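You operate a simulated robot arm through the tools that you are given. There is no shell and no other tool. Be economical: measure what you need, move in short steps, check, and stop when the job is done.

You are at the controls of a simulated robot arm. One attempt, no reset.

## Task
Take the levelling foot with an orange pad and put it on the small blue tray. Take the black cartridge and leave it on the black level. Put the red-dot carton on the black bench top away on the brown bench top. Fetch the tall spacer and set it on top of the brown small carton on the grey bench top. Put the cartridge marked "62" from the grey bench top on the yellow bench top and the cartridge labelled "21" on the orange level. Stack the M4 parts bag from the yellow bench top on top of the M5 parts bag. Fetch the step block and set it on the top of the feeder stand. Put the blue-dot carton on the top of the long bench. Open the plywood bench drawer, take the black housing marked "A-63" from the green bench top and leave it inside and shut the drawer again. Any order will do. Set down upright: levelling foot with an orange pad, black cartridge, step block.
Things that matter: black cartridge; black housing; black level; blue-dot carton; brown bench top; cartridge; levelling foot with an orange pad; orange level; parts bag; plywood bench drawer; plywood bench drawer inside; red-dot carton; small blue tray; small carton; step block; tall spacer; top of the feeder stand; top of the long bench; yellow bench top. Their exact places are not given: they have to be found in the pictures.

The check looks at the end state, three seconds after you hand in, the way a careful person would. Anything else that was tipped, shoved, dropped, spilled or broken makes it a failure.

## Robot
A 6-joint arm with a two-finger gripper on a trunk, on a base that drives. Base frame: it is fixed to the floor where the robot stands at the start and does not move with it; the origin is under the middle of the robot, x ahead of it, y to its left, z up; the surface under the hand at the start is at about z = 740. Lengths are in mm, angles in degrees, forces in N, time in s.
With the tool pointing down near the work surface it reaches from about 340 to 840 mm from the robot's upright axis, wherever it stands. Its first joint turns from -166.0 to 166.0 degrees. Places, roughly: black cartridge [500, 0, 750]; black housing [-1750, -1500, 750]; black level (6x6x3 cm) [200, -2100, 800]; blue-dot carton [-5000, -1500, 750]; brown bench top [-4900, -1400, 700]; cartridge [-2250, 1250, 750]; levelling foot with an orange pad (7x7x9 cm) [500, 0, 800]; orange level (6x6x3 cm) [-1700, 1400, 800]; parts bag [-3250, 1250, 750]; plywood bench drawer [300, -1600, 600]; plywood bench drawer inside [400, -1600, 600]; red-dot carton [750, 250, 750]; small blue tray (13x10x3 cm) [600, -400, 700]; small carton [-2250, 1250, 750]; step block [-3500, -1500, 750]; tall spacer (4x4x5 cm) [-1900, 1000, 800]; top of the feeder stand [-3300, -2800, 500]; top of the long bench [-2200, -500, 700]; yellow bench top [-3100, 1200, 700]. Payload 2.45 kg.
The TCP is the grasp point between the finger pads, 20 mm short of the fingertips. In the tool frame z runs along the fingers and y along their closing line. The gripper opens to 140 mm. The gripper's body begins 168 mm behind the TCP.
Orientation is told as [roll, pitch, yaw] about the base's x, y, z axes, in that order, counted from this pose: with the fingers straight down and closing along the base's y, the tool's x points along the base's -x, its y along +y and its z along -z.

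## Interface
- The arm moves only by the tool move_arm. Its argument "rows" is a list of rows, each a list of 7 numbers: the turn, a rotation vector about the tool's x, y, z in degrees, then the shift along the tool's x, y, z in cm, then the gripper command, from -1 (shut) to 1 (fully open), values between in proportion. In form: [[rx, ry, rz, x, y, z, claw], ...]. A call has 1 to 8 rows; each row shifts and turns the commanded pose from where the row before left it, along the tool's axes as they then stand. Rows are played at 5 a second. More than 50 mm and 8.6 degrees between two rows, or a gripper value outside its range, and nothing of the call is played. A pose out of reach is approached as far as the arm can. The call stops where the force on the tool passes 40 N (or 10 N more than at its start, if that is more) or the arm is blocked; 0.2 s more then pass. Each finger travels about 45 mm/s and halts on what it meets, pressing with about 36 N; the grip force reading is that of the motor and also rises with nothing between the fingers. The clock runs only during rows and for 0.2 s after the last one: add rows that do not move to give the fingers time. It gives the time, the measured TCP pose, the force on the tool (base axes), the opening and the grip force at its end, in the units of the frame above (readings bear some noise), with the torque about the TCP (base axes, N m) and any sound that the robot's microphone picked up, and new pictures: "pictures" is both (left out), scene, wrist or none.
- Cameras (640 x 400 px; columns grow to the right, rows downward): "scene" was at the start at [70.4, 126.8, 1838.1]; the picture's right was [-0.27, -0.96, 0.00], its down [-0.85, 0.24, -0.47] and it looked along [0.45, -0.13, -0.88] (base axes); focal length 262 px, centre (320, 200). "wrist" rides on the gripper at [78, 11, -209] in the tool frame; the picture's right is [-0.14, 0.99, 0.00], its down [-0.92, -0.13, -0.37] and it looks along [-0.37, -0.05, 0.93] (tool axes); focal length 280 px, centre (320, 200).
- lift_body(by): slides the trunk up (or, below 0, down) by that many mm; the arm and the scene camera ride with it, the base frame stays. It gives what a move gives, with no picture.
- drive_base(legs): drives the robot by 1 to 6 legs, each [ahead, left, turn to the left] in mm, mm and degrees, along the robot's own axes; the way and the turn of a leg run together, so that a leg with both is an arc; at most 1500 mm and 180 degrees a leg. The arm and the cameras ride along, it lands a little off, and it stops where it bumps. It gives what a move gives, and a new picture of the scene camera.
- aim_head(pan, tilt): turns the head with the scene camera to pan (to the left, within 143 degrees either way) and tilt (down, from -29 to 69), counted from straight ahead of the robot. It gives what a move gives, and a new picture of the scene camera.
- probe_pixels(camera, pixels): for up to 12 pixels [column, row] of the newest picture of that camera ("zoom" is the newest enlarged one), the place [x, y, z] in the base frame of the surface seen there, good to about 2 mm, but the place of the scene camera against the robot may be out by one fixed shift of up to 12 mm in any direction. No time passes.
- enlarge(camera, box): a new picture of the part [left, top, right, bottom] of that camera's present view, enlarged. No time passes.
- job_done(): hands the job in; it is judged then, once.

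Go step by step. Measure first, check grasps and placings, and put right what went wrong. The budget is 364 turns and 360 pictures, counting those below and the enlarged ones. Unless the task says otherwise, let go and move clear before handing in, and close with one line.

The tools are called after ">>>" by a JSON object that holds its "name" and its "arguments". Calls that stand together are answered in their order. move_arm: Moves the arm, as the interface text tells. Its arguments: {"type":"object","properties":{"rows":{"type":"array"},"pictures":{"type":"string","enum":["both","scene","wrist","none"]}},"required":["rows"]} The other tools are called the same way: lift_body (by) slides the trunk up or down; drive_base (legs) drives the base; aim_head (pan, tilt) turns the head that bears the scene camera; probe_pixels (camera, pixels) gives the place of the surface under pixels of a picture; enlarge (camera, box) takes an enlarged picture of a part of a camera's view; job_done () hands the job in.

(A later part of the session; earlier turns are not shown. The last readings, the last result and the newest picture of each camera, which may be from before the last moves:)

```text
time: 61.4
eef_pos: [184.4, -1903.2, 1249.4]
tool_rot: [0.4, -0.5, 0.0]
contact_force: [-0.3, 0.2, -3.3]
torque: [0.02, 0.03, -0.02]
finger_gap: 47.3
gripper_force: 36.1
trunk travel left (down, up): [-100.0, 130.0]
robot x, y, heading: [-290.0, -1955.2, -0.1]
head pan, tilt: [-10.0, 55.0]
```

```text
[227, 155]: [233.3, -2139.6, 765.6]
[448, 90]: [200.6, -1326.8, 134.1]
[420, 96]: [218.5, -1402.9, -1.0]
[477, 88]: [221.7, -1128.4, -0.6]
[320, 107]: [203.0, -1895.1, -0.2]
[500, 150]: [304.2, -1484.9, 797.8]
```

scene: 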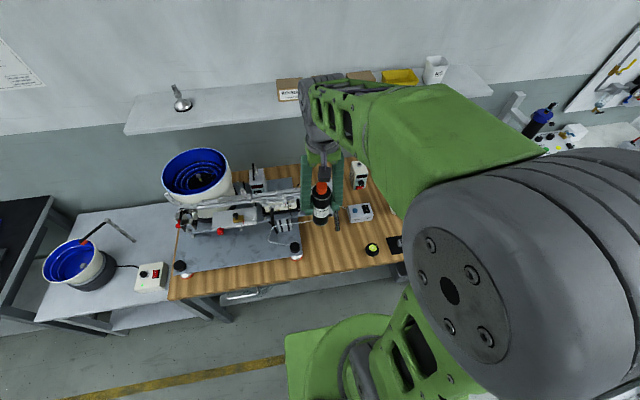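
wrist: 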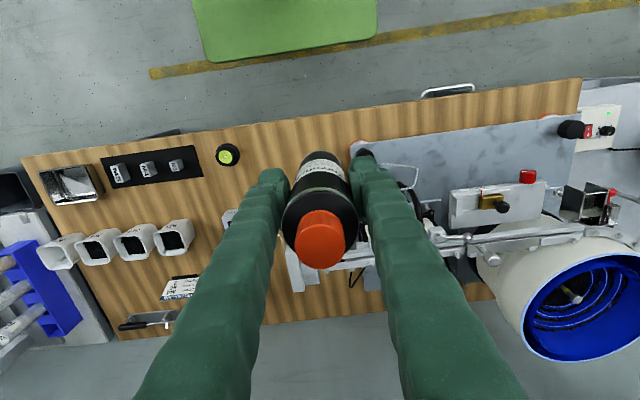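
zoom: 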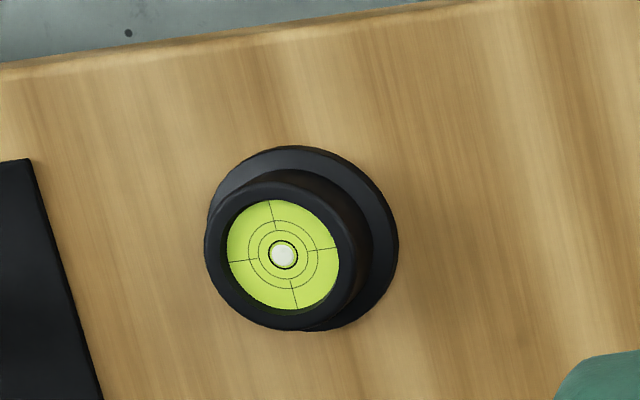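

Level top rim is around z 768. Moving over with levelling of the tool, then a closer look.

>>> {"name": "move_arm", "arguments": {"rows": [[0.4, 0.5, 0, -1, -4, 0, -1], [0, 0, 0, -1, -4, 0, -1], [0, 0, 0, -1, -4, 0, -1], [0, 0, 0, 0, -4, 0, -1], [0, 0, 0, 0, -4, 3, -1], [0, 0, 0, 0, -1, 4.5, -1], [0, 0, 0, 0, 0, 5, -1], [0, 0, 0, 0, 0, 2, -1]], "pictures": "wrist"}}

>>> {"name": "enlarge", "arguments": {"camera": "wrist", "box": [250, 90, 390, 180]}}

```text
time: 63.2
eef_pos: [214.4, -2114.3, 1103.6]
tool_rot: [-0.1, 0.0, -0.1]
contact_force: [0.2, 0.4, -2.8]
torque: [0.01, 0.03, 0.02]
finger_gap: 47.4
gripper_force: 35.8
trunk travel left (down, up): [-100.0, 130.0]
robot x, y, heading: [-289.4, -1956.9, 0.4]
head pan, tilt: [-10.0, 55.0]
```

wrist: 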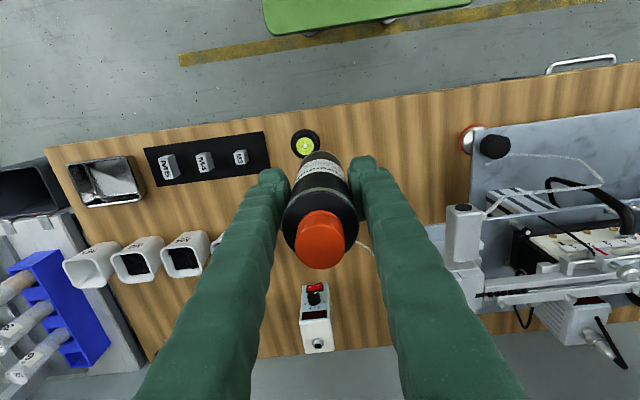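

```text
4.44 times, centred on (320, 135) of wrist
```

zoom: 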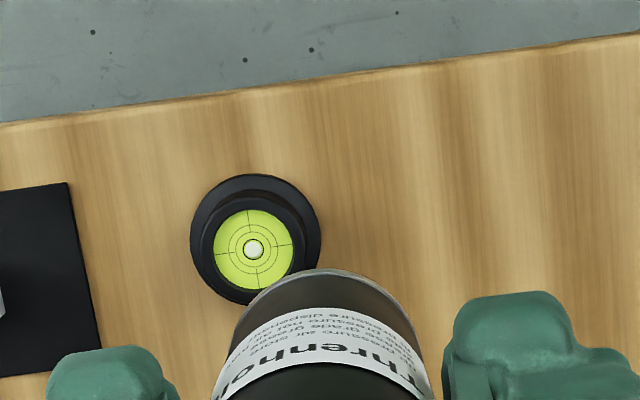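

>>> {"name": "probe_pixels", "arguments": {"camera": "zoom", "pixels": [[253, 250], [206, 250], [253, 203], [299, 246], [253, 290], [196, 240], [316, 240], [253, 178], [420, 150], [327, 275]]}}

```text
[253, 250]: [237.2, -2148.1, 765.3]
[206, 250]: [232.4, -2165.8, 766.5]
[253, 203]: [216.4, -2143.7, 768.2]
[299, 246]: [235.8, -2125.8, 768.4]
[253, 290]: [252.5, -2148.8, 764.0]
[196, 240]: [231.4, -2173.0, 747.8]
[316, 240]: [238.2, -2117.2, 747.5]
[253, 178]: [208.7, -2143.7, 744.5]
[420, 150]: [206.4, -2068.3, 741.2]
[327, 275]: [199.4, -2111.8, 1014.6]
```

Level centre ≈ (237.5,-2146), rim z≈768. Now measure where the cartridge sits in the grip.

>>> {"name": "probe_pixels", "arguments": {"camera": "zoom", "pixels": [[330, 285], [330, 310], [330, 330], [330, 345], [330, 275], [345, 272]]}}

>>> {"name": "probe_pixels", "arguments": {"camera": "wrist", "pixels": [[322, 248], [322, 228], [322, 265], [300, 248], [343, 248], [320, 195], [290, 225], [352, 225]]}}

```text
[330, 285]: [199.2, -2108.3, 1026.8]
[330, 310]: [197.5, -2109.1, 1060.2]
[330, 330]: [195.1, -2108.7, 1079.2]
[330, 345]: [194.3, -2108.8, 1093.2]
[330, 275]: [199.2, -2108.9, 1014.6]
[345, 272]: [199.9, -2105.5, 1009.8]
```

```text
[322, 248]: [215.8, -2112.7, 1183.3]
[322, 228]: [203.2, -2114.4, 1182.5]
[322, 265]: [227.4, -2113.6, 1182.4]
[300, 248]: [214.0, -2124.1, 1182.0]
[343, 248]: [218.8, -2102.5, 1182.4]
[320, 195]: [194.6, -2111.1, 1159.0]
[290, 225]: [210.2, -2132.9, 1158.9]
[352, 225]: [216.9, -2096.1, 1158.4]
```

The bump tilted the cartridge ~3° about the grip axis (bottom forward). Rotating the tool +3.2° about y and remeasuring.

>>> {"name": "move_arm", "arguments": {"rows": [[0, 3.2, 0, 0, 0, 0, -1], [0, 0, 0, 0, 0, 0, -1]], "pictures": "wrist"}}

>>> {"name": "enlarge", "arguments": {"camera": "wrist", "box": [250, 100, 390, 280]}}

```text
time: 63.8
eef_pos: [214.9, -2114.1, 1106.1]
tool_rot: [-0.1, 3.2, 0.0]
contact_force: [-1.2, -0.4, -3.3]
torque: [-0.01, 0.05, -0.02]
finger_gap: 47.3
gripper_force: 35.7
trunk travel left (down, up): [-100.0, 130.0]
robot x, y, heading: [-293.1, -1958.6, 0.4]
head pan, tilt: [-10.0, 55.0]
```

wrist: 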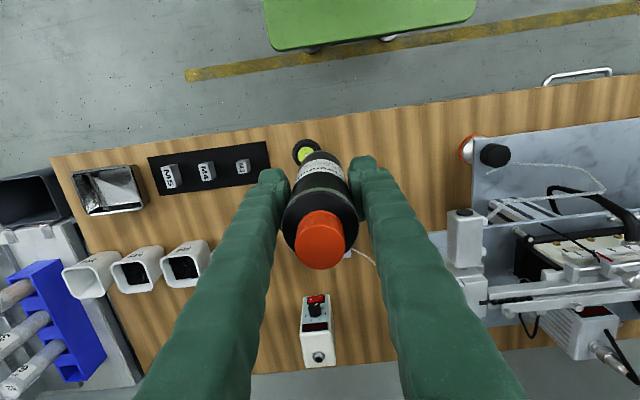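

```text
2.22 times, centred on (320, 190) of wrist
```

zoom: 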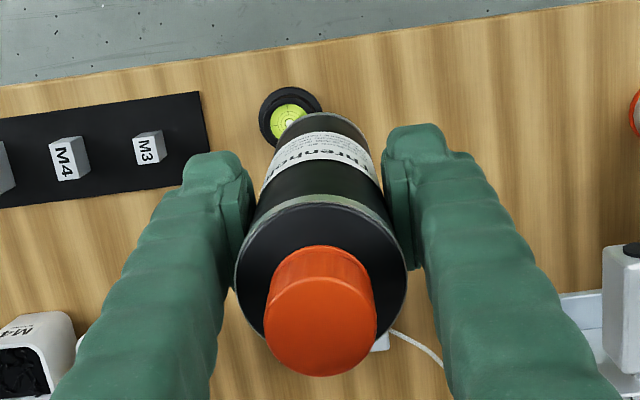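

>>> {"name": "probe_pixels", "arguments": {"camera": "zoom", "pixels": [[330, 118], [328, 124], [326, 132], [324, 150], [323, 170], [322, 190], [320, 212], [320, 340], [320, 285], [320, 374], [268, 330], [374, 330]]}}

```text
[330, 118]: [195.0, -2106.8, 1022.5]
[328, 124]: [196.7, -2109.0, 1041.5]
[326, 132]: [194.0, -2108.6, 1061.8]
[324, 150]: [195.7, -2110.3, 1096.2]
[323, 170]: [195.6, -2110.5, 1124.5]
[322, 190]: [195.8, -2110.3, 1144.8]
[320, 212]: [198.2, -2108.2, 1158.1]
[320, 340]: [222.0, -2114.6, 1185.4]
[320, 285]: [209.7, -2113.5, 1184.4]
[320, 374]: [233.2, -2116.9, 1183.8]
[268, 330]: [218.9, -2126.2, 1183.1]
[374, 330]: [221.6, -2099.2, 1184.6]
```

Now vertical; axis ≈ (220,-2112.5). Shifting (+17.5,-33.5) and lowering 200 mm.

>>> {"name": "move_arm", "arguments": {"rows": [[0, 0, 0, -1.75, -3.35, -0.1, -1], [0, 0, 0, -0.27, 0, 4.8, -1], [0, 0, 0, -0.27, 0, 4.8, -1], [0, 0, 0, -0.27, 0, 4.8, -1], [0, 0, 0, -0.27, 0, 4.8, -1], [0, 0, 0, -0.1, 0, 1.8, -1], [0, 0, 0, 0, 0, 0, -1]], "pictures": "wrist"}}

>>> {"name": "enlarge", "arguments": {"camera": "wrist", "box": [250, 100, 390, 220]}}

```text
time: 65.4
eef_pos: [231.7, -2148.5, 898.2]
tool_rot: [0.0, 3.2, 0.0]
contact_force: [-0.2, -0.2, -3.6]
torque: [0.02, 0.02, 0.02]
finger_gap: 47.4
gripper_force: 35.4
trunk travel left (down, up): [-100.0, 130.0]
robot x, y, heading: [-290.0, -1958.4, 0.3]
head pan, tilt: [-10.0, 55.0]
```

wrist: 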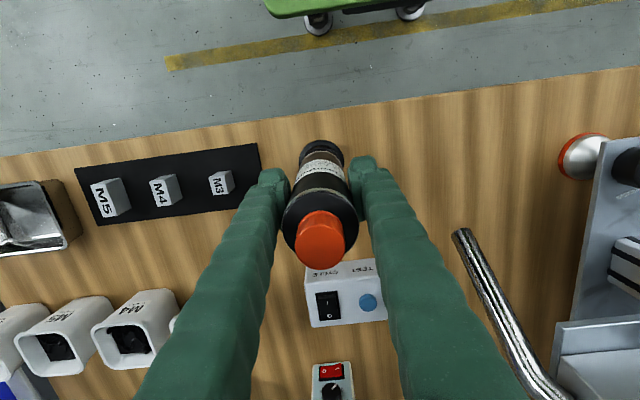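

```text
3.33 times, centred on (320, 160) of wrist
```

zoom: 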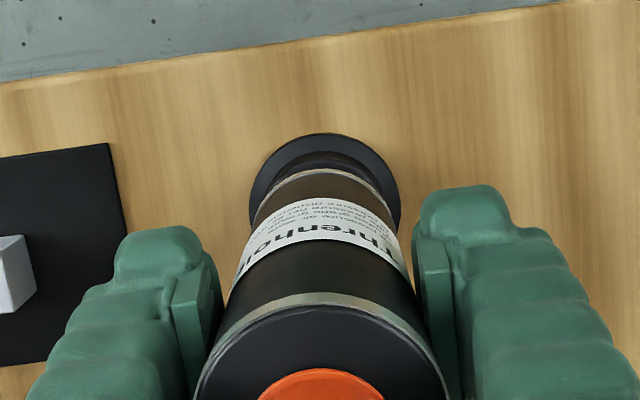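

>>> {"name": "probe_pixels", "arguments": {"camera": "zoom", "pixels": [[325, 138], [325, 146], [325, 158], [322, 174], [320, 190], [318, 210], [253, 200], [398, 200], [260, 205], [390, 205]]}}

```text
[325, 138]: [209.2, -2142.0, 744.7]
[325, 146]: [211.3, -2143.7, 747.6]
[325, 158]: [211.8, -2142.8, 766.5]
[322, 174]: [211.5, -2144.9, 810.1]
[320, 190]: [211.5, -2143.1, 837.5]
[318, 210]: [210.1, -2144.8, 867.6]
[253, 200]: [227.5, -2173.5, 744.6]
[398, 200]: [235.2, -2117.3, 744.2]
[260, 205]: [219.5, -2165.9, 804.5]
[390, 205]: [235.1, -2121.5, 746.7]
```

Shift +2.5 mm in x, +1 in y, and lower to contact gently.

>>> {"name": "move_arm", "arguments": {"rows": [[0, 0, 0, -0.4, 0.1, 2.3, -1], [0, 0, 0, -0.02, 0, 0.3, -1], [0, 0, 0, -0.02, 0, 0.3, -1], [0, 0, 0, 0, 0, 0, -1]], "pictures": "wrist"}}

```text
time: 66.4
eef_pos: [234.7, -2147.2, 867.3]
tool_rot: [0.0, 3.1, 0.0]
contact_force: [-0.2, -0.2, -3.8]
torque: [0.0, 0.01, 0.04]
finger_gap: 47.5
gripper_force: 36.2
trunk travel left (down, up): [-100.0, 130.0]
robot x, y, heading: [-290.7, -1957.3, 0.0]
head pan, tilt: [-10.0, 55.0]
```

wrist: 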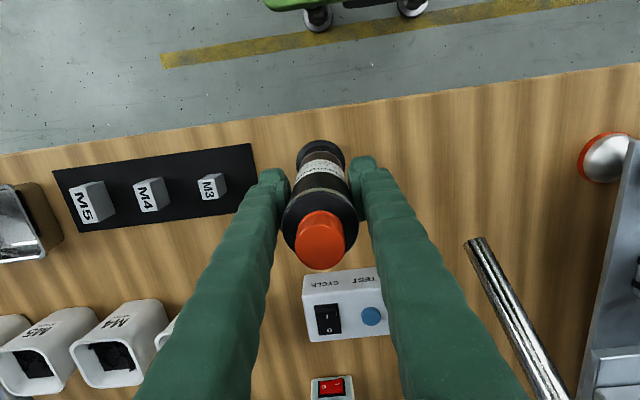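

Not yet in contact. Continuing in small steps.

>>> {"name": "move_arm", "arguments": {"rows": [[0, 0, 0, -0.01, 0, 0.15, -1], [0, 0, 0, 0, 0, 0.1, -1], [0, 0, 0, 0, 0, 0, -1]], "pictures": "none"}}

>>> {"name": "enlarge", "arguments": {"camera": "wrist", "box": [270, 125, 370, 190]}}

```text
time: 67.2
eef_pos: [234.9, -2146.5, 866.3]
tool_rot: [-0.1, 3.0, -0.1]
contact_force: [-4.5, -1.4, 34.0]
torque: [-0.05, 0.11, 0.02]
finger_gap: 47.4
gripper_force: 35.9
trunk travel left (down, up): [-100.0, 130.0]
robot x, y, heading: [-291.5, -1959.1, 0.2]
head pan, tilt: [-10.0, 55.0]
```

```text
6.15 times, centred on (320, 158) of wrist
```

zoom: 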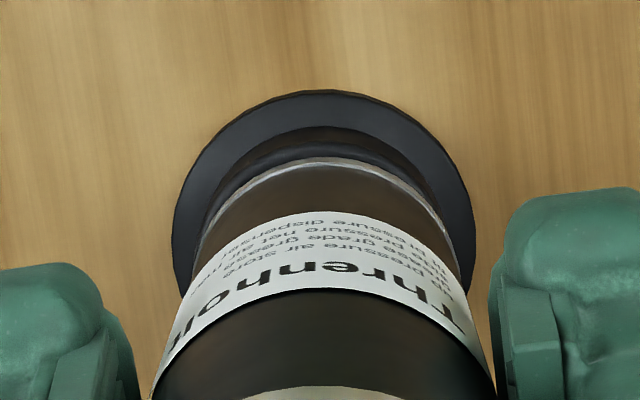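

Seated (34 N up), well centred. Easing 1 mm and releasing gently.

>>> {"name": "move_arm", "arguments": {"rows": [[0, 0, 0, 0, 0, -0.1, -1], [0, 0, 0, 0, 0, 0, -0.3], [0, 0, 0, 0, 0, 0, 0.1], [0, 0, 0, 0, 0, 0, 0.1], [0, 0, 0, 0, 0, 0, 0.1]], "pictures": "wrist"}}

```text
time: 68.4
eef_pos: [234.9, -2146.0, 864.9]
tool_rot: [-0.1, 3.2, 0.0]
contact_force: [-0.2, -0.1, 0.1]
torque: [0.0, -0.01, -0.02]
finger_gap: 76.9
gripper_force: 0.0
trunk travel left (down, up): [-100.0, 130.0]
robot x, y, heading: [-287.8, -1959.5, 0.3]
head pan, tilt: [-10.0, 55.0]
```

wrist: 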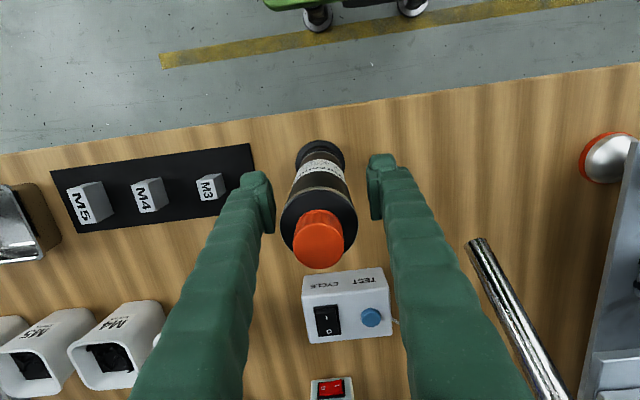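

It stands. Rising straight up (in base z, with the tool pitched) to clear and levelling the tool.

>>> {"name": "move_arm", "arguments": {"rows": [[0, 0, 0, 0.28, 0, -4.9, 0.1], [0, 0, 0, 0.28, 0, -4.9, 0.3], [0, 0, 0, 0.28, 0, -4.9, 0.3], [0, 0, 0, 0.28, 0, -4.9, 0.3], [0, -3.2, 0, 0, 0, -4, 0.3], [0, 0, 0, 0, 0, -4.9, 0.3], [0, 0, 0, 0, 0, -4.9, 0.3]], "pictures": "both"}}

```text
time: 70.0
eef_pos: [237.3, -2144.1, 1198.8]
tool_rot: [-0.1, 0.0, 0.0]
contact_force: [-0.3, 0.1, 0.7]
torque: [-0.01, 0.01, -0.02]
finger_gap: 91.0
gripper_force: 0.0
trunk travel left (down, up): [-100.0, 130.0]
robot x, y, heading: [-292.2, -1960.1, 0.3]
head pan, tilt: [-10.0, 55.0]
```

scene: 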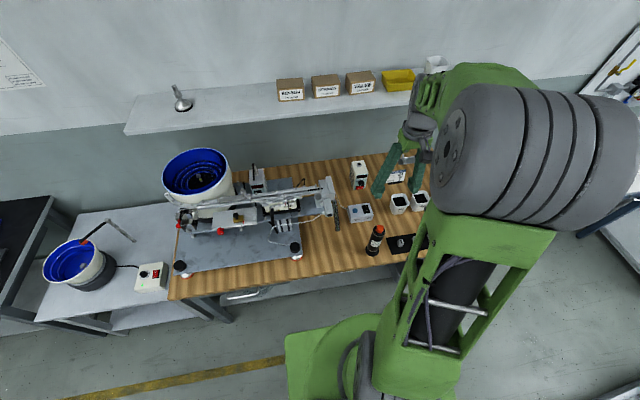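
wrist: 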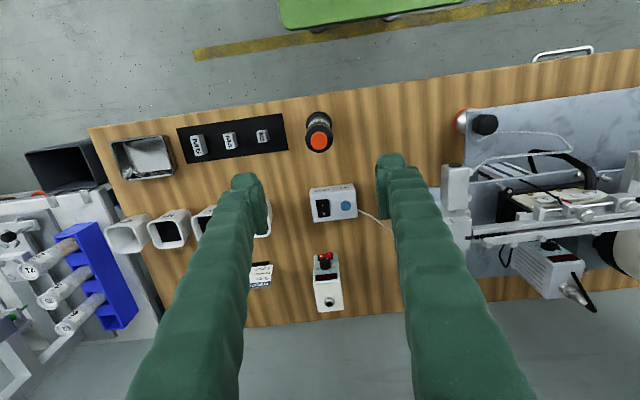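

Cartridge stands on the level. Next the drawer: looking at the bench front near (245,295).

>>> {"name": "aim_head", "arguments": {"pan": 28, "tilt": 50}}

>>> {"name": "enlarge", "arguments": {"camera": "scene", "box": [250, 180, 480, 330]}}

>>> {"name": "enlarge", "arguments": {"camera": "wrist", "box": [500, 20, 640, 110]}}

```text
time: 71.0
eef_pos: [237.5, -2144.5, 1197.2]
tool_rot: [0.0, 0.0, 0.0]
contact_force: [-0.1, 0.0, -0.3]
torque: [0.0, -0.01, -0.02]
finger_gap: 90.7
gripper_force: 0.1
trunk travel left (down, up): [-100.0, 130.0]
robot x, y, heading: [-289.8, -1959.6, 0.0]
head pan, tilt: [28.0, 50.0]
```

scene: 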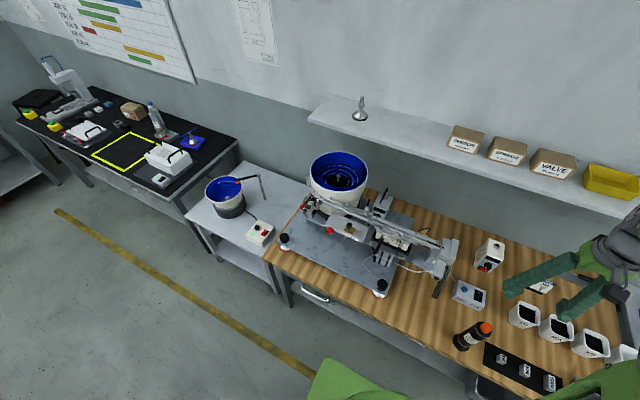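

```text
2.67 times, centred on (365, 255) of scene
```

zoom: 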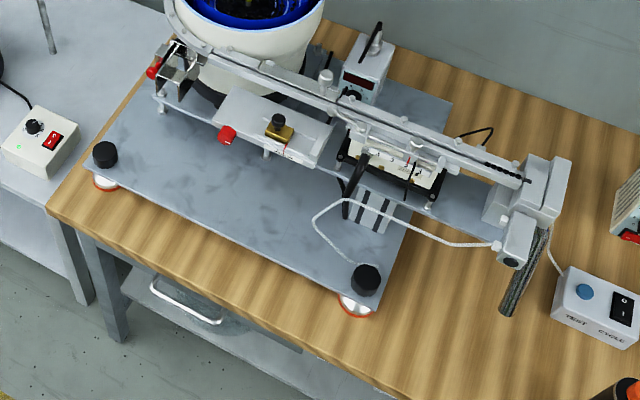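

```text
4.44 times, centred on (570, 65) of wrist
```

zoom: 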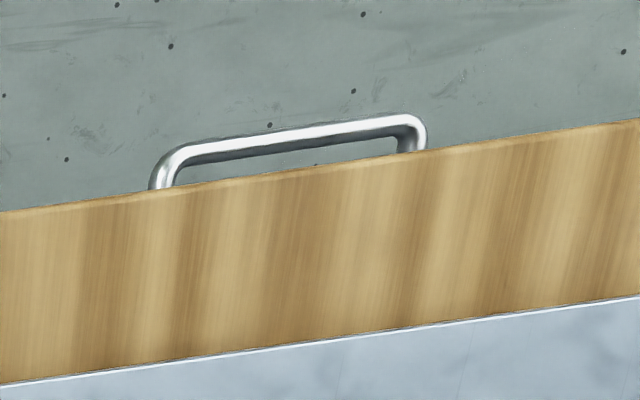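

>>> {"name": "probe_pixels", "arguments": {"camera": "zoom", "pixels": [[170, 170], [220, 150], [290, 137], [350, 128], [415, 125], [412, 140], [160, 182]]}}

>>> {"name": "probe_pixels", "arguments": {"camera": "scene", "pixels": [[305, 286], [315, 294], [328, 300], [302, 279], [340, 305], [345, 330], [296, 285], [360, 317]]}}

```text
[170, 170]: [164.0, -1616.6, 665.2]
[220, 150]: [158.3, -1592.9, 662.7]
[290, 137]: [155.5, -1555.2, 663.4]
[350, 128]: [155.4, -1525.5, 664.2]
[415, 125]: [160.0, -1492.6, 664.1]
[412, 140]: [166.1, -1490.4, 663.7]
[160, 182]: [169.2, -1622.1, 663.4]
```

```text
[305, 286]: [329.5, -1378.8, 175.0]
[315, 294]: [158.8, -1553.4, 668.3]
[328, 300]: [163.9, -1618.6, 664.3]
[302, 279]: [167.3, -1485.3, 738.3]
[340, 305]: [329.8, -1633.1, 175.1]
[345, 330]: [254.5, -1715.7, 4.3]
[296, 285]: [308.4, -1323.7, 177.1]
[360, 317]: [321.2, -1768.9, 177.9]
```

Handle bar: y −1620…−1490, x≈156, z≈664. Checking my base's front edge and the green bench clearance behind.

>>> {"name": "probe_pixels", "arguments": {"camera": "wrist", "pixels": [[300, 28], [390, 18], [480, 8], [282, 10]]}}

>>> {"name": "aim_head", "arguments": {"pan": 135, "tilt": 40}}

>>> {"name": "aim_head", "arguments": {"pan": -140, "tilt": 35}}

```text
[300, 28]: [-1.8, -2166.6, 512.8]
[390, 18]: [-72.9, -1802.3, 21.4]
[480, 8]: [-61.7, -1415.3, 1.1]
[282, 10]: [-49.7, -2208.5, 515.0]
```

```text
time: 72.9
eef_pos: [238.2, -2145.5, 1197.6]
tool_rot: [-0.1, 0.0, 0.0]
contact_force: [0.9, 0.2, -0.3]
torque: [-0.01, 0.01, -0.01]
finger_gap: 91.2
gripper_force: 0.1
trunk travel left (down, up): [-100.0, 130.0]
robot x, y, heading: [-290.9, -1958.8, 0.2]
head pan, tilt: [135.0, 40.0]
```

scene: 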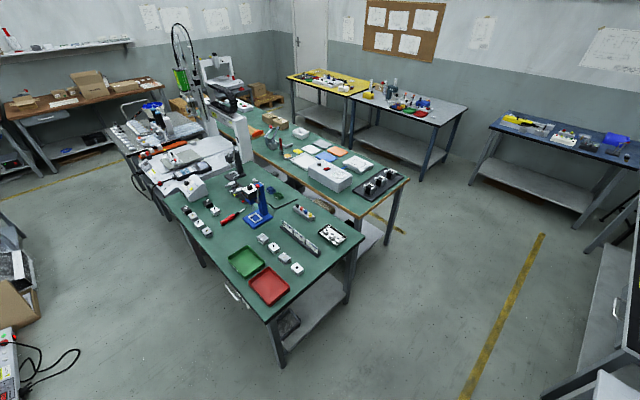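

```text
time: 76.7
eef_pos: [237.6, -2144.7, 1197.4]
tool_rot: [-0.1, 0.0, 0.1]
contact_force: [0.1, -0.2, 0.7]
torque: [-0.04, -0.01, -0.02]
finger_gap: 90.9
gripper_force: 0.1
trunk travel left (down, up): [-100.0, 130.0]
robot x, y, heading: [-288.1, -1955.4, 0.3]
head pan, tilt: [-140.0, 35.0]
```

scene: 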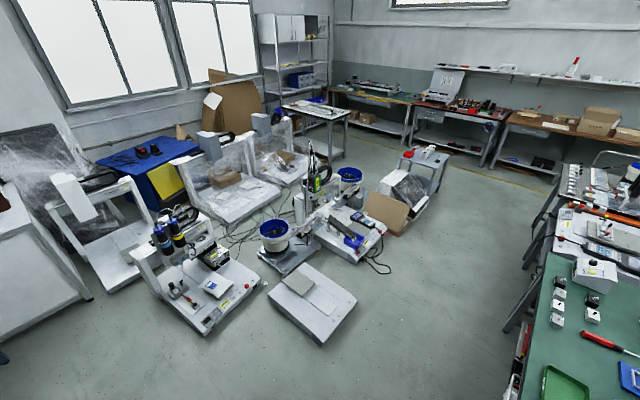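

>>> {"name": "aim_head", "arguments": {"pan": 140, "tilt": 45}}

>>> {"name": "probe_pixels", "arguments": {"camera": "scene", "pixels": [[300, 290], [400, 205], [440, 145], [240, 195], [330, 210], [360, 210], [400, 130], [320, 145], [200, 110], [180, 160]]}}

>>> {"name": "enlarge", "arguments": {"camera": "scene", "box": [150, 60, 470, 260]}}

```text
time: 80.5
eef_pos: [237.3, -2145.1, 1197.1]
tool_rot: [0.0, 0.0, 0.1]
contact_force: [-0.9, -0.1, 0.1]
torque: [0.0, 0.01, 0.02]
finger_gap: 90.9
gripper_force: 0.1
trunk travel left (down, up): [-100.0, 130.0]
robot x, y, heading: [-290.3, -1959.5, -0.1]
head pan, tilt: [140.0, 45.0]
```

scene: 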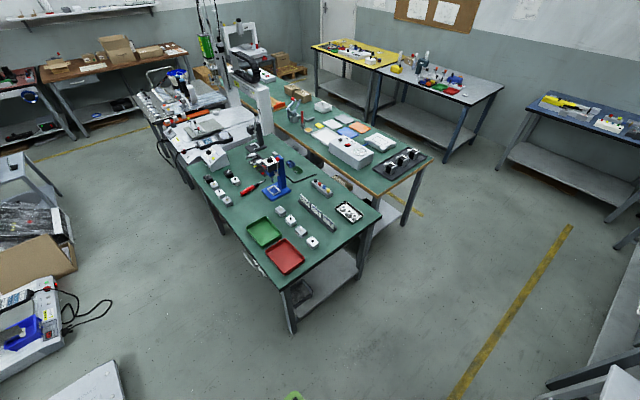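

```text
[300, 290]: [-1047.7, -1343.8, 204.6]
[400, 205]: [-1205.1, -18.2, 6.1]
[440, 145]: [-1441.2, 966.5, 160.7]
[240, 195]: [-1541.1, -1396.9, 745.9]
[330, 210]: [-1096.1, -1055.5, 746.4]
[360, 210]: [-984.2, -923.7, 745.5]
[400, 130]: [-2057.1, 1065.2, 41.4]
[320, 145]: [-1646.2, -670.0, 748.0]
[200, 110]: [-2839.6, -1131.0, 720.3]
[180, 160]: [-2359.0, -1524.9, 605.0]
```

```text
2.00 times, centred on (310, 160) of scene
```

zoom: 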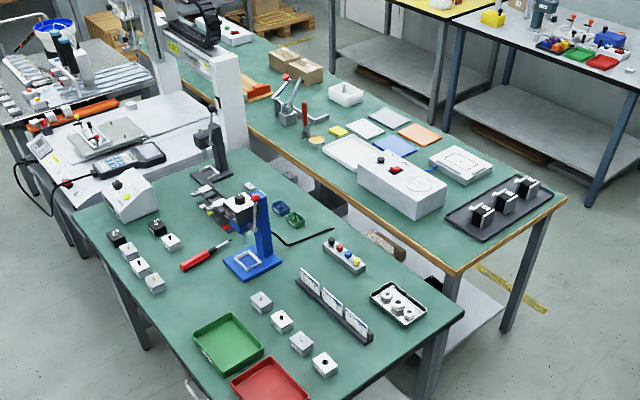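

Green bench lies at y>−1500, so I'll stand around (−500,−1800) and pull the drawer by driving back. Driving there first.

>>> {"name": "drive_base", "arguments": {"legs": [[-200, 0, 0], [0, 170, 0]]}}

>>> {"name": "move_arm", "arguments": {"rows": [[0, -8.5, 0, 0, 2, 3, -0.2], [0, -8.5, 0, 0, 2, 3, -0.2], [0, -8.5, 0, 0, 2, 3, -0.2], [0, -8.5, 0, 0, 2, 3, -0.2], [0, -8.5, 0, 0, 2, 3, -0.2], [0, -8.5, 0, 0, 2, 0, -0.2]], "pictures": "none"}}

>>> {"name": "aim_head", "arguments": {"pan": 10, "tilt": 55}}

```text
time: 83.8
eef_pos: [39.2, -1975.1, 1198.2]
tool_rot: [-0.1, 0.0, 0.2]
contact_force: [-0.6, -0.5, -1.3]
torque: [-0.01, -0.01, -0.02]
finger_gap: 90.9
gripper_force: 0.0
trunk travel left (down, up): [-100.0, 130.0]
robot x, y, heading: [-489.8, -1785.5, 0.3]
head pan, tilt: [140.0, 45.0]
```

scene: 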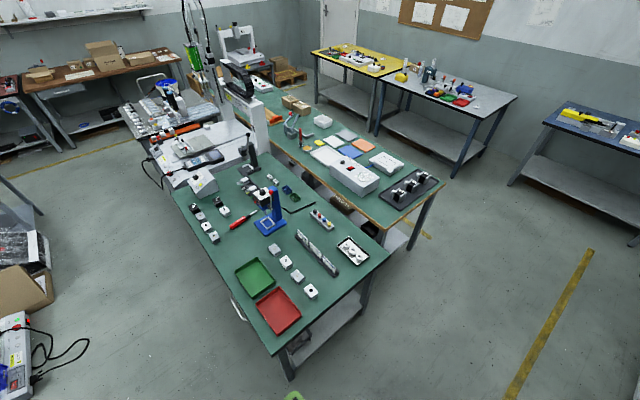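

```text
time: 85.2
eef_pos: [87.4, -1835.4, 1076.1]
tool_rot: [2.7, -42.9, 8.0]
contact_force: [2.6, -6.0, 0.3]
torque: [0.66, 0.34, 0.54]
finger_gap: 55.7
gripper_force: 0.0
out of reach, approached as far as the arm can: row 4, 5, 6
trunk travel left (down, up): [-100.0, 130.0]
robot x, y, heading: [-492.7, -1790.0, -0.1]
head pan, tilt: [140.0, 45.0]
```

```text
time: 87.3
eef_pos: [84.6, -1835.3, 1077.4]
tool_rot: [2.7, -42.8, 8.2]
contact_force: [-0.1, 0.4, 0.1]
torque: [0.01, 0.0, 0.05]
finger_gap: 56.2
gripper_force: 0.1
trunk travel left (down, up): [-100.0, 130.0]
robot x, y, heading: [-492.9, -1785.6, 0.1]
head pan, tilt: [10.0, 55.0]
```

scene: 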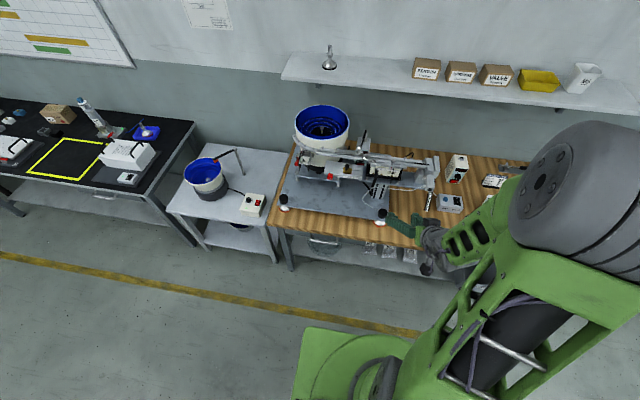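

The forward tilt hit the arm's reach at that height. Lowering and checking what tilt is reachable.

>>> {"name": "move_arm", "arguments": {"rows": [[0, 0, 0, 3.1, 0, 2.5, -0.2], [0, 0, 0, 3.1, 0, 2.5, -0.2], [0, 0, 0, 3.1, 0, 2.5, -0.2], [0, 0, 0, 3.1, 0, 2.5, -0.2]], "pictures": "wrist"}}

```text
time: 88.3
eef_pos: [115.7, -1861.6, 969.0]
tool_rot: [7.4, -42.9, -2.9]
contact_force: [-0.1, -1.0, -0.1]
torque: [-0.01, -0.03, 0.02]
finger_gap: 55.9
gripper_force: 0.1
out of reach, approached as far as the arm can: row 1, 2, 3, 4
trunk travel left (down, up): [-100.0, 130.0]
robot x, y, heading: [-490.5, -1789.7, 0.2]
head pan, tilt: [10.0, 55.0]
```

wrist: 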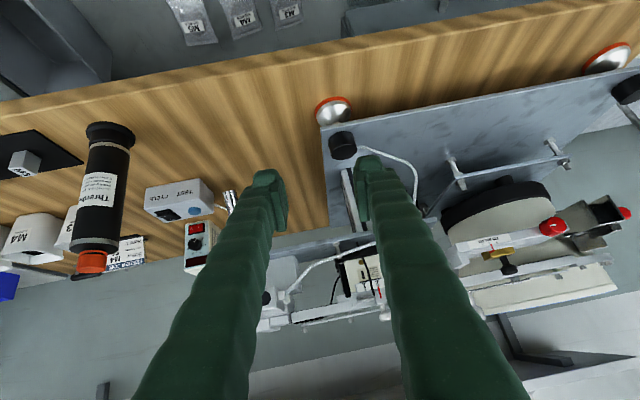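

Tilt tops out near −43° with this posture. Backing tilt off, lowering the trunk so the forearm flattens.

>>> {"name": "move_arm", "arguments": {"rows": [[0, 8, 0, 0, 0, -4, -0.2], [0, 8, 0, 0, 0, -2, -0.2]], "pictures": "none"}}

>>> {"name": "lift_body", "arguments": {"by": -100}}

```text
time: 89.0
eef_pos: [73.5, -1865.4, 1013.6]
tool_rot: [4.0, -27.9, 0.2]
contact_force: [0.0, 0.2, -0.9]
torque: [-0.02, 0.0, -0.02]
finger_gap: 55.8
gripper_force: 0.1
trunk travel left (down, up): [-100.0, 130.0]
robot x, y, heading: [-493.8, -1793.4, 0.1]
head pan, tilt: [10.0, 55.0]
```

```text
time: 90.3
eef_pos: [74.3, -1863.8, 913.4]
tool_rot: [4.1, -27.9, 0.2]
contact_force: [-0.9, 0.0, 0.1]
torque: [-0.03, 0.01, 0.02]
finger_gap: 55.9
gripper_force: 0.1
trunk travel left (down, up): [0.0, 230.0]
robot x, y, heading: [-492.6, -1791.3, 0.3]
head pan, tilt: [10.0, 55.0]
```

>>> {"name": "enlarge", "arguments": {"camera": "scene", "box": [270, 210, 400, 280]}}

>>> {"name": "probe_pixels", "arguments": {"camera": "zoom", "pixels": [[200, 170], [240, 190], [300, 185], [330, 200], [380, 215], [220, 175], [260, 180]]}}

```text
4.92 times, centred on (335, 245) of scene
```

zoom: 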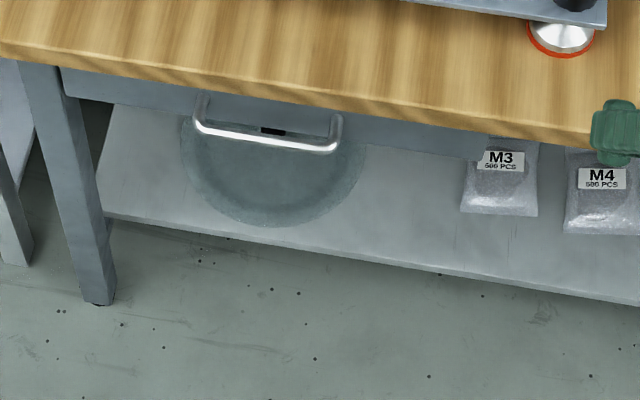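

```text
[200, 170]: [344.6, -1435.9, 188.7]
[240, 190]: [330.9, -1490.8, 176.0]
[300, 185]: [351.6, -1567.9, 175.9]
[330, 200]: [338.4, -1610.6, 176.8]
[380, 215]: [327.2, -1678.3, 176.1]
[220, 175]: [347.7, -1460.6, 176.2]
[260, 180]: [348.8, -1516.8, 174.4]
```

>>> {"name": "probe_pixels", "arguments": {"camera": "zoom", "pixels": [[85, 82], [130, 95], [160, 98], [370, 130], [430, 140], [470, 150], [264, 113], [200, 100], [337, 120], [270, 140]]}}

```text
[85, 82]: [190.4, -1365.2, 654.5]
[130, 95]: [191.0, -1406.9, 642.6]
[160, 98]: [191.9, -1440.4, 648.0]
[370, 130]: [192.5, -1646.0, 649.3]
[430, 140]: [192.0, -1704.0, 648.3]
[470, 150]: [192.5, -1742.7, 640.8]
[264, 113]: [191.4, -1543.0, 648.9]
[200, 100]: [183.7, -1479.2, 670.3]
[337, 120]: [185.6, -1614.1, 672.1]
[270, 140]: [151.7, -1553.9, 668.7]
```

Drawer front is at x≈192, bar at x≈158: 29 mm gap. A 40°-tilted grip with the closing line in the vertical plane fits. Turning the tool 90° about its axis.

>>> {"name": "move_arm", "arguments": {"rows": [[3.6, 0, 8, 0, 0, 0, -0.4], [0, 0, 8, 0, 0, 0, -0.4], [0, 0, 8, 0, 0, 0, -0.4], [0, 0, 8, 0, 0, 0, -0.5], [0, 0, 8, 0, 0, 0, -0.5], [0, 0, 8, 0, 0, 0, -0.5], [0, 0, 8, 0, 0, 0, -0.5], [0, 0, 8, 0, 0, 0, -0.5]], "pictures": "none"}}

>>> {"name": "move_arm", "arguments": {"rows": [[0, 0, 8, 0, 0, 0, -0.5], [0, 0, 8, 0, 0, 0, -0.5], [0, 0, 8, 0, 0, 0, -0.5], [0, 0, 2, 0, 0, 0, -0.5]], "pictures": "wrist"}}

```text
refused: row 1 steps farther than a row can; nothing moved
```

```text
time: 91.3
eef_pos: [73.7, -1865.3, 912.9]
tool_rot: [16.5, -23.2, -28.3]
contact_force: [-0.2, -0.4, 0.2]
torque: [0.02, 0.04, -0.01]
finger_gap: 35.0
gripper_force: 0.1
trunk travel left (down, up): [0.0, 230.0]
robot x, y, heading: [-490.7, -1793.6, 0.2]
head pan, tilt: [10.0, 55.0]
```

wrist: 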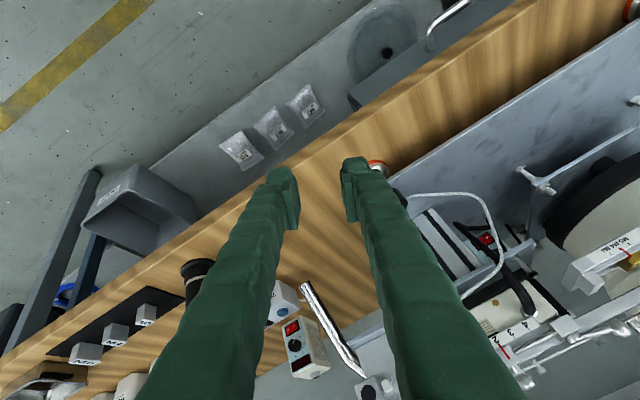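

>>> {"name": "move_arm", "arguments": {"rows": [[0, 0, 8, 0, 0, 0, -0.5], [0, 0, 8, 0, 0, 0, -0.5], [0, 0, 8, 0, 0, 0, -0.5], [0, 0, 8, 0, 0, 0, -0.5], [0, 0, 8, 0, 0, 0, -0.5], [0, 0, 8, 0, 0, 0, -0.5], [0, 0, 8, 0, 0, 0, -0.5], [0, 0, 8, 0, 0, 0, -0.5]], "pictures": "wrist"}}

```text
time: 93.1
eef_pos: [74.1, -1864.8, 912.4]
tool_rot: [28.0, 3.6, -88.0]
contact_force: [-0.1, 0.3, 0.3]
torque: [0.0, 0.01, 0.02]
finger_gap: 35.2
gripper_force: 0.0
trunk travel left (down, up): [0.0, 230.0]
robot x, y, heading: [-491.7, -1786.6, 0.1]
head pan, tilt: [10.0, 55.0]
```

wrist: 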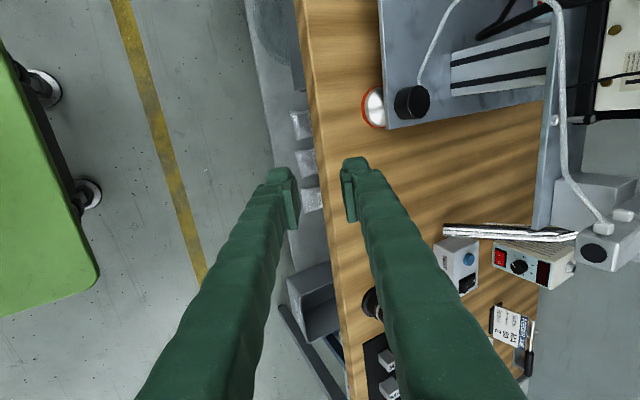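

Orientation is close; fixing lean (ry −4) and tilting 12° further to 40°, then sliding along y toward the handle.

>>> {"name": "move_arm", "arguments": {"rows": [[0, -4, 0, 4, 0, 0, -0.5], [-6, 0, 0, 4, 0, 0, -0.5], [-6, 0, 0, 4, 0, 0, -0.5], [0, 0, 0, 4.5, 0, 0, -0.5], [0, 0, 0, 4.5, 0, 0, -0.5], [0, 0, 0, 4.5, 0, 0, -0.5], [0, 0, 0, 4.5, 0, 0, -0.5]], "pictures": "wrist"}}

```text
time: 94.7
eef_pos: [78.7, -1750.9, 998.2]
tool_rot: [38.7, 4.3, -86.3]
contact_force: [0.5, 0.2, 0.0]
torque: [-0.05, -0.05, -0.06]
finger_gap: 34.9
gripper_force: 0.1
out of reach, approached as far as the arm can: row 2, 3, 4, 5, 6, 7
trunk travel left (down, up): [0.0, 230.0]
robot x, y, heading: [-488.4, -1789.3, 0.5]
head pan, tilt: [10.0, 55.0]
```

wrist: 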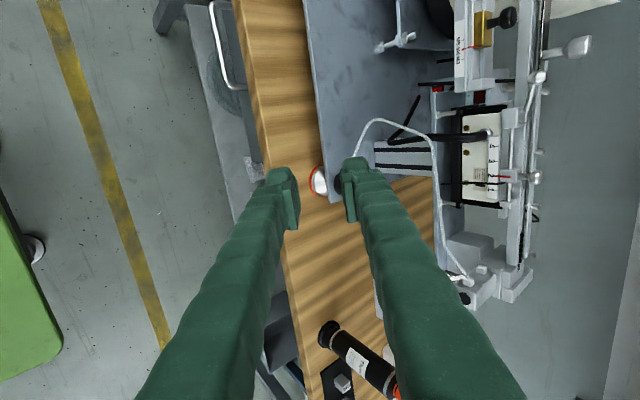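

Likely the arm folds too tightly when high; going lower and out instead.

>>> {"name": "move_arm", "arguments": {"rows": [[0, 0, 0, 0, -2.8, 3.5, -0.5], [0, 0, 0, 0, -2.8, 3.5, -0.5], [0, 0, 0, 2, -2.4, 3.2, -0.5], [0, 0, 0, 3, -2.0, 2.9, -0.5], [0, 0, 0, 4, -1.5, 2.2, -0.5], [0, 0, 0, 4, -1.5, 2.2, -0.5], [0, 0, 0, 4, -1, 1.7, -0.5]], "pictures": "wrist"}}

```text
time: 96.3
eef_pos: [105.1, -1764.4, 828.7]
tool_rot: [38.5, 6.5, -84.4]
contact_force: [0.5, 0.4, 0.6]
torque: [0.0, 0.02, -0.08]
finger_gap: 34.8
gripper_force: 0.0
out of reach, approached as far as the arm can: row 1, 2, 3, 4, 5, 6, 7
trunk travel left (down, up): [0.0, 230.0]
robot x, y, heading: [-491.1, -1791.4, 0.2]
head pan, tilt: [10.0, 55.0]
```

wrist: 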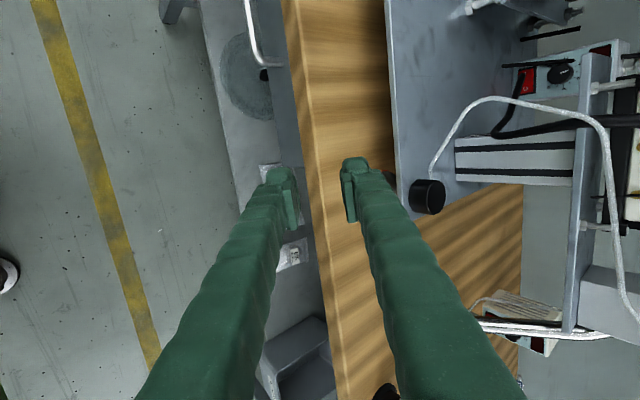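

Tilt is limited in this posture; standing further back will flatten the forearm. Driving back a bit and re-posing.

>>> {"name": "drive_base", "arguments": {"legs": [[-150, -30, 0]]}}

>>> {"name": "move_arm", "arguments": {"rows": [[0, 0, 0, 0, 2, 3, -0.5], [0, 0, 0, 3, 1, 3, -0.5], [0, 0, 0, 4, 1, 2, -0.5], [0, 0, 0, 4, 1, 2, -0.5], [0, 0, 0, 4, 0, 0, -0.5]], "pictures": "none"}}

```text
time: 97.7
eef_pos: [-45.1, -1793.8, 828.5]
tool_rot: [38.7, 6.5, -84.4]
contact_force: [0.3, 0.9, 0.8]
torque: [0.02, -0.02, -0.02]
finger_gap: 34.9
gripper_force: 0.1
trunk travel left (down, up): [0.0, 230.0]
robot x, y, heading: [-639.5, -1821.4, 0.4]
head pan, tilt: [10.0, 55.0]
```

scene: 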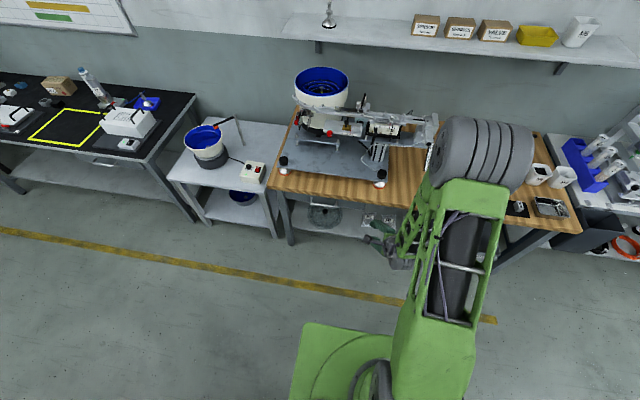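

```text
time: 98.9
eef_pos: [75.0, -1704.7, 819.2]
tool_rot: [37.7, 8.4, -82.8]
contact_force: [0.1, -0.2, 0.2]
torque: [-0.04, -0.01, -0.04]
finger_gap: 34.8
gripper_force: 0.0
out of reach, approached as far as the arm can: row 2, 3, 4, 5
trunk travel left (down, up): [0.0, 230.0]
robot x, y, heading: [-638.3, -1824.9, 0.6]
head pan, tilt: [10.0, 55.0]
```

The tilt limit is ~38°; a 30° tilt still clears the bench edge. Re-orienting to roll 30, pitch 0, yaw −90.

>>> {"name": "move_arm", "arguments": {"rows": [[3.5, -5.4, 0.6, 0, 0, 0, -0.6], [3.5, -5.4, 0.6, 0, 0, 0, -0.6], [0, 0, 0, 0, 0, 0, -0.6]], "pictures": "wrist"}}

```text
time: 99.7
eef_pos: [105.2, -1741.2, 839.0]
tool_rot: [28.3, 3.5, -88.0]
contact_force: [0.5, -0.6, 0.5]
torque: [-0.02, 0.02, -0.02]
finger_gap: 27.8
gripper_force: 0.1
out of reach, approached as far as the arm can: row 1, 2
trunk travel left (down, up): [0.0, 230.0]
robot x, y, heading: [-643.8, -1817.2, 0.3]
head pan, tilt: [10.0, 55.0]
```

wrist: 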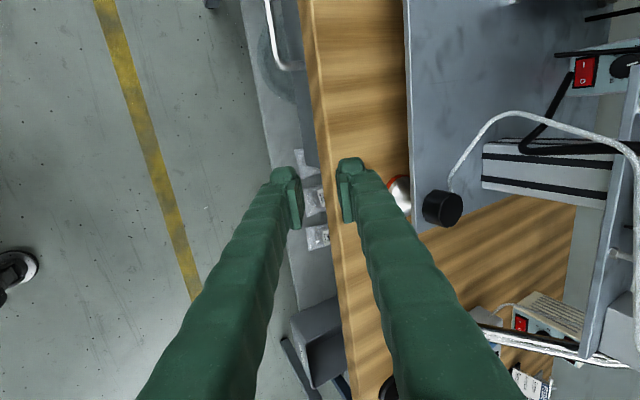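

>>> {"name": "move_arm", "arguments": {"rows": [[0, -4, 0, 3.5, 0, 0, -0.6], [0, 0, 0, 4.5, 0, 0, -0.6], [0, 0, 0, 4.5, 0, 0, -0.6], [0, 0, 0, 4.5, 0, 0, -0.6]], "pictures": "wrist"}}

```text
time: 100.7
eef_pos: [94.9, -1591.2, 843.0]
tool_rot: [25.9, 3.0, -88.3]
contact_force: [0.1, 0.3, -0.6]
torque: [-0.03, 0.01, -0.02]
finger_gap: 27.8
gripper_force: 0.1
out of reach, approached as far as the arm can: row 1
trunk travel left (down, up): [0.0, 230.0]
robot x, y, heading: [-639.8, -1818.7, 0.4]
head pan, tilt: [10.0, 55.0]
```

wrist: 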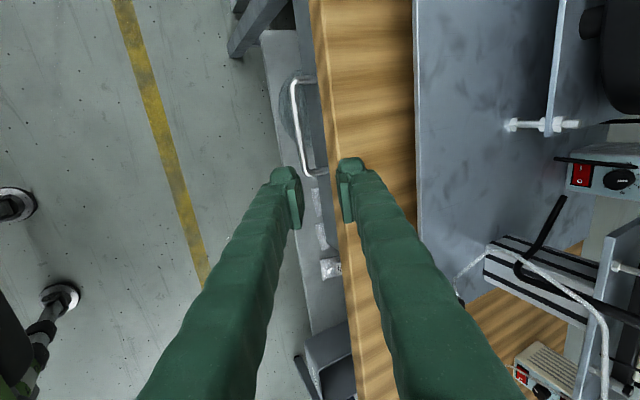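

>>> {"name": "move_arm", "arguments": {"rows": [[0, -3, 0, 2, -1, 2, -0.6], [-3, 0, 0, 1.6, -1, 2, -0.6], [0, 0, 0, 0, -1.2, 2.5, -0.6]], "pictures": "wrist"}}

>>> {"name": "probe_pixels", "arguments": {"camera": "wrist", "pixels": [[293, 110], [300, 140], [305, 160], [292, 95]]}}

```text
time: 101.5
eef_pos: [94.9, -1554.0, 772.6]
tool_rot: [29.1, 0.1, -89.7]
contact_force: [-0.2, 0.9, 0.3]
torque: [-0.01, -0.01, 0.03]
finger_gap: 28.0
gripper_force: 0.1
trunk travel left (down, up): [0.0, 230.0]
robot x, y, heading: [-638.9, -1821.5, 0.4]
head pan, tilt: [10.0, 55.0]
```

wrist: 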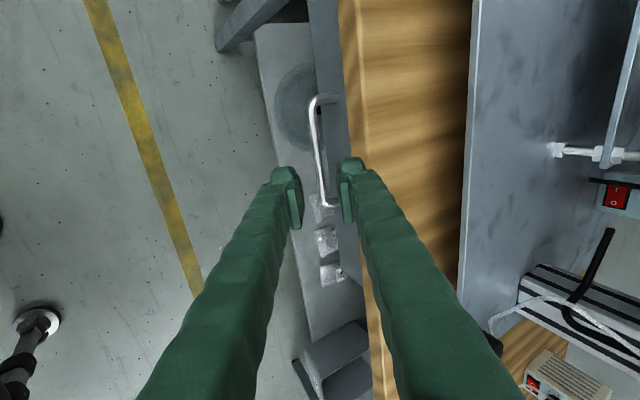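

```text
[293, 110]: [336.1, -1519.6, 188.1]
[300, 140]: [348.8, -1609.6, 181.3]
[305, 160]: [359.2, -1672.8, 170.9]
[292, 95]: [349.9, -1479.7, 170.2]
```

>>> {"name": "probe_pixels", "arguments": {"camera": "wrist", "pixels": [[314, 125], [317, 145], [320, 165], [323, 182], [338, 140], [341, 170], [358, 130], [330, 100]]}}

```text
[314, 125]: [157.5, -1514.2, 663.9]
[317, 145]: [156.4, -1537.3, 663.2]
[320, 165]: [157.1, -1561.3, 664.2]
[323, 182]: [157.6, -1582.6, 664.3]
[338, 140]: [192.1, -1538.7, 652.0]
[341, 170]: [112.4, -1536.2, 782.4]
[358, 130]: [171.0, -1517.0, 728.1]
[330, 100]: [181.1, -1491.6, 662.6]
```

Handle bar centre ≈ (159,660). Advancing 8 cm along the tool with a 21 mm gap, then check.

>>> {"name": "move_arm", "arguments": {"rows": [[0, 0, 0, 0, 0.1, 3, -0.7], [0, 0, 0, 0, 0.1, 3, -0.7], [0, 0, 0, 0, 0, 2.3, -0.7]], "pictures": "wrist"}}

>>> {"name": "enlarge", "arguments": {"camera": "wrist", "box": [250, 90, 410, 240]}}

```text
time: 102.3
eef_pos: [137.4, -1554.4, 697.6]
tool_rot: [28.8, 0.0, -89.6]
contact_force: [-6.8, 1.4, -1.1]
torque: [0.02, 0.01, -0.08]
finger_gap: 16.0
gripper_force: 0.0
trunk travel left (down, up): [0.0, 230.0]
robot x, y, heading: [-640.2, -1821.6, 0.5]
head pan, tilt: [10.0, 55.0]
```

wrist: 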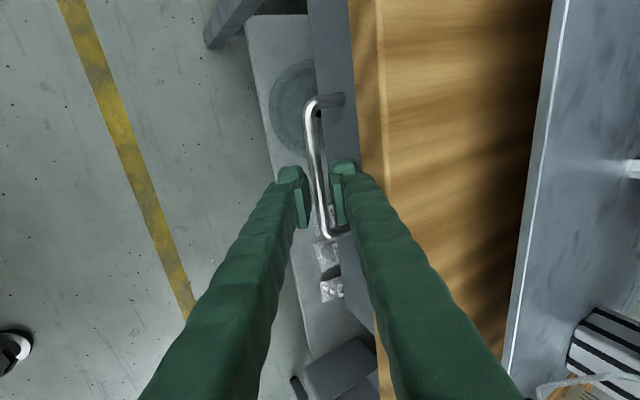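

```text
2.67 times, centred on (330, 165) of wrist
```

zoom: 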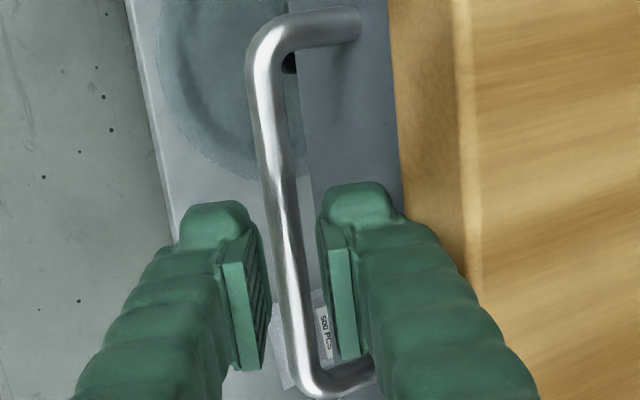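

>>> {"name": "move_arm", "arguments": {"rows": [[0, 0, 0, 0, 0, 1.2, -0.7], [0, 0, 0, 0, 0, 1.2, -0.7], [0, 0, 0, 0, 0, 0.3, -0.7]], "pictures": "wrist"}}

>>> {"name": "enlarge", "arguments": {"camera": "wrist", "box": [250, 90, 410, 240]}}

```text
time: 103.1
eef_pos: [150.6, -1553.4, 676.7]
tool_rot: [28.9, 0.1, -89.7]
contact_force: [-13.7, -1.8, 0.6]
torque: [0.02, -0.49, -0.18]
finger_gap: 14.2
gripper_force: 0.0
trunk travel left (down, up): [0.0, 230.0]
robot x, y, heading: [-639.7, -1824.7, 0.2]
head pan, tilt: [10.0, 55.0]
```

wrist: 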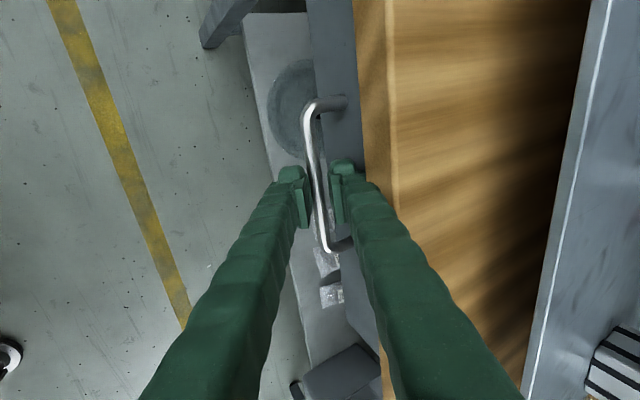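

```text
2.67 times, centred on (330, 165) of wrist
```

zoom: 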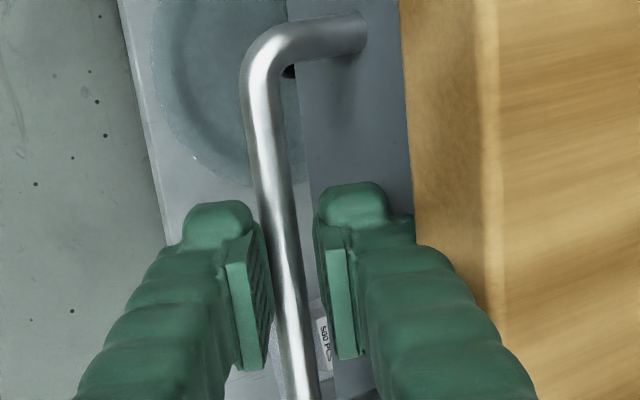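

The bar is between the fingers. Closing.

>>> {"name": "move_arm", "arguments": {"rows": [[0, 0, 0, 0, 0, 0, -1], [0, 0, 0, 0, 0, 0, -1], [0, 0, 0, 0, 0, 0, -1]], "pictures": "wrist"}}

```text
time: 103.9
eef_pos: [147.6, -1552.4, 677.1]
tool_rot: [28.9, 0.1, -89.6]
contact_force: [-37.2, -3.7, 12.2]
torque: [-0.3, 0.5, 0.63]
finger_gap: 5.9
gripper_force: 31.2
trunk travel left (down, up): [0.0, 230.0]
robot x, y, heading: [-638.6, -1819.1, 0.2]
head pan, tilt: [10.0, 55.0]
```

wrist: 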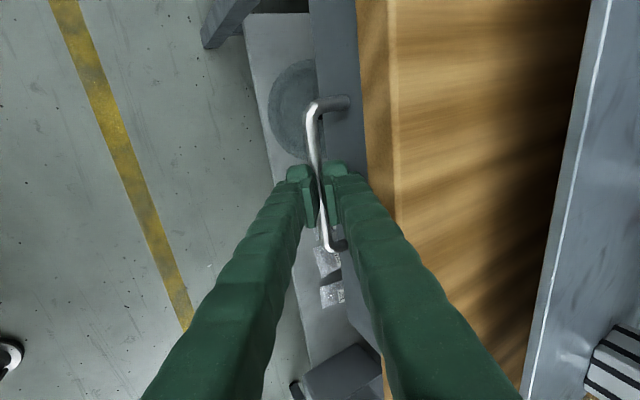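

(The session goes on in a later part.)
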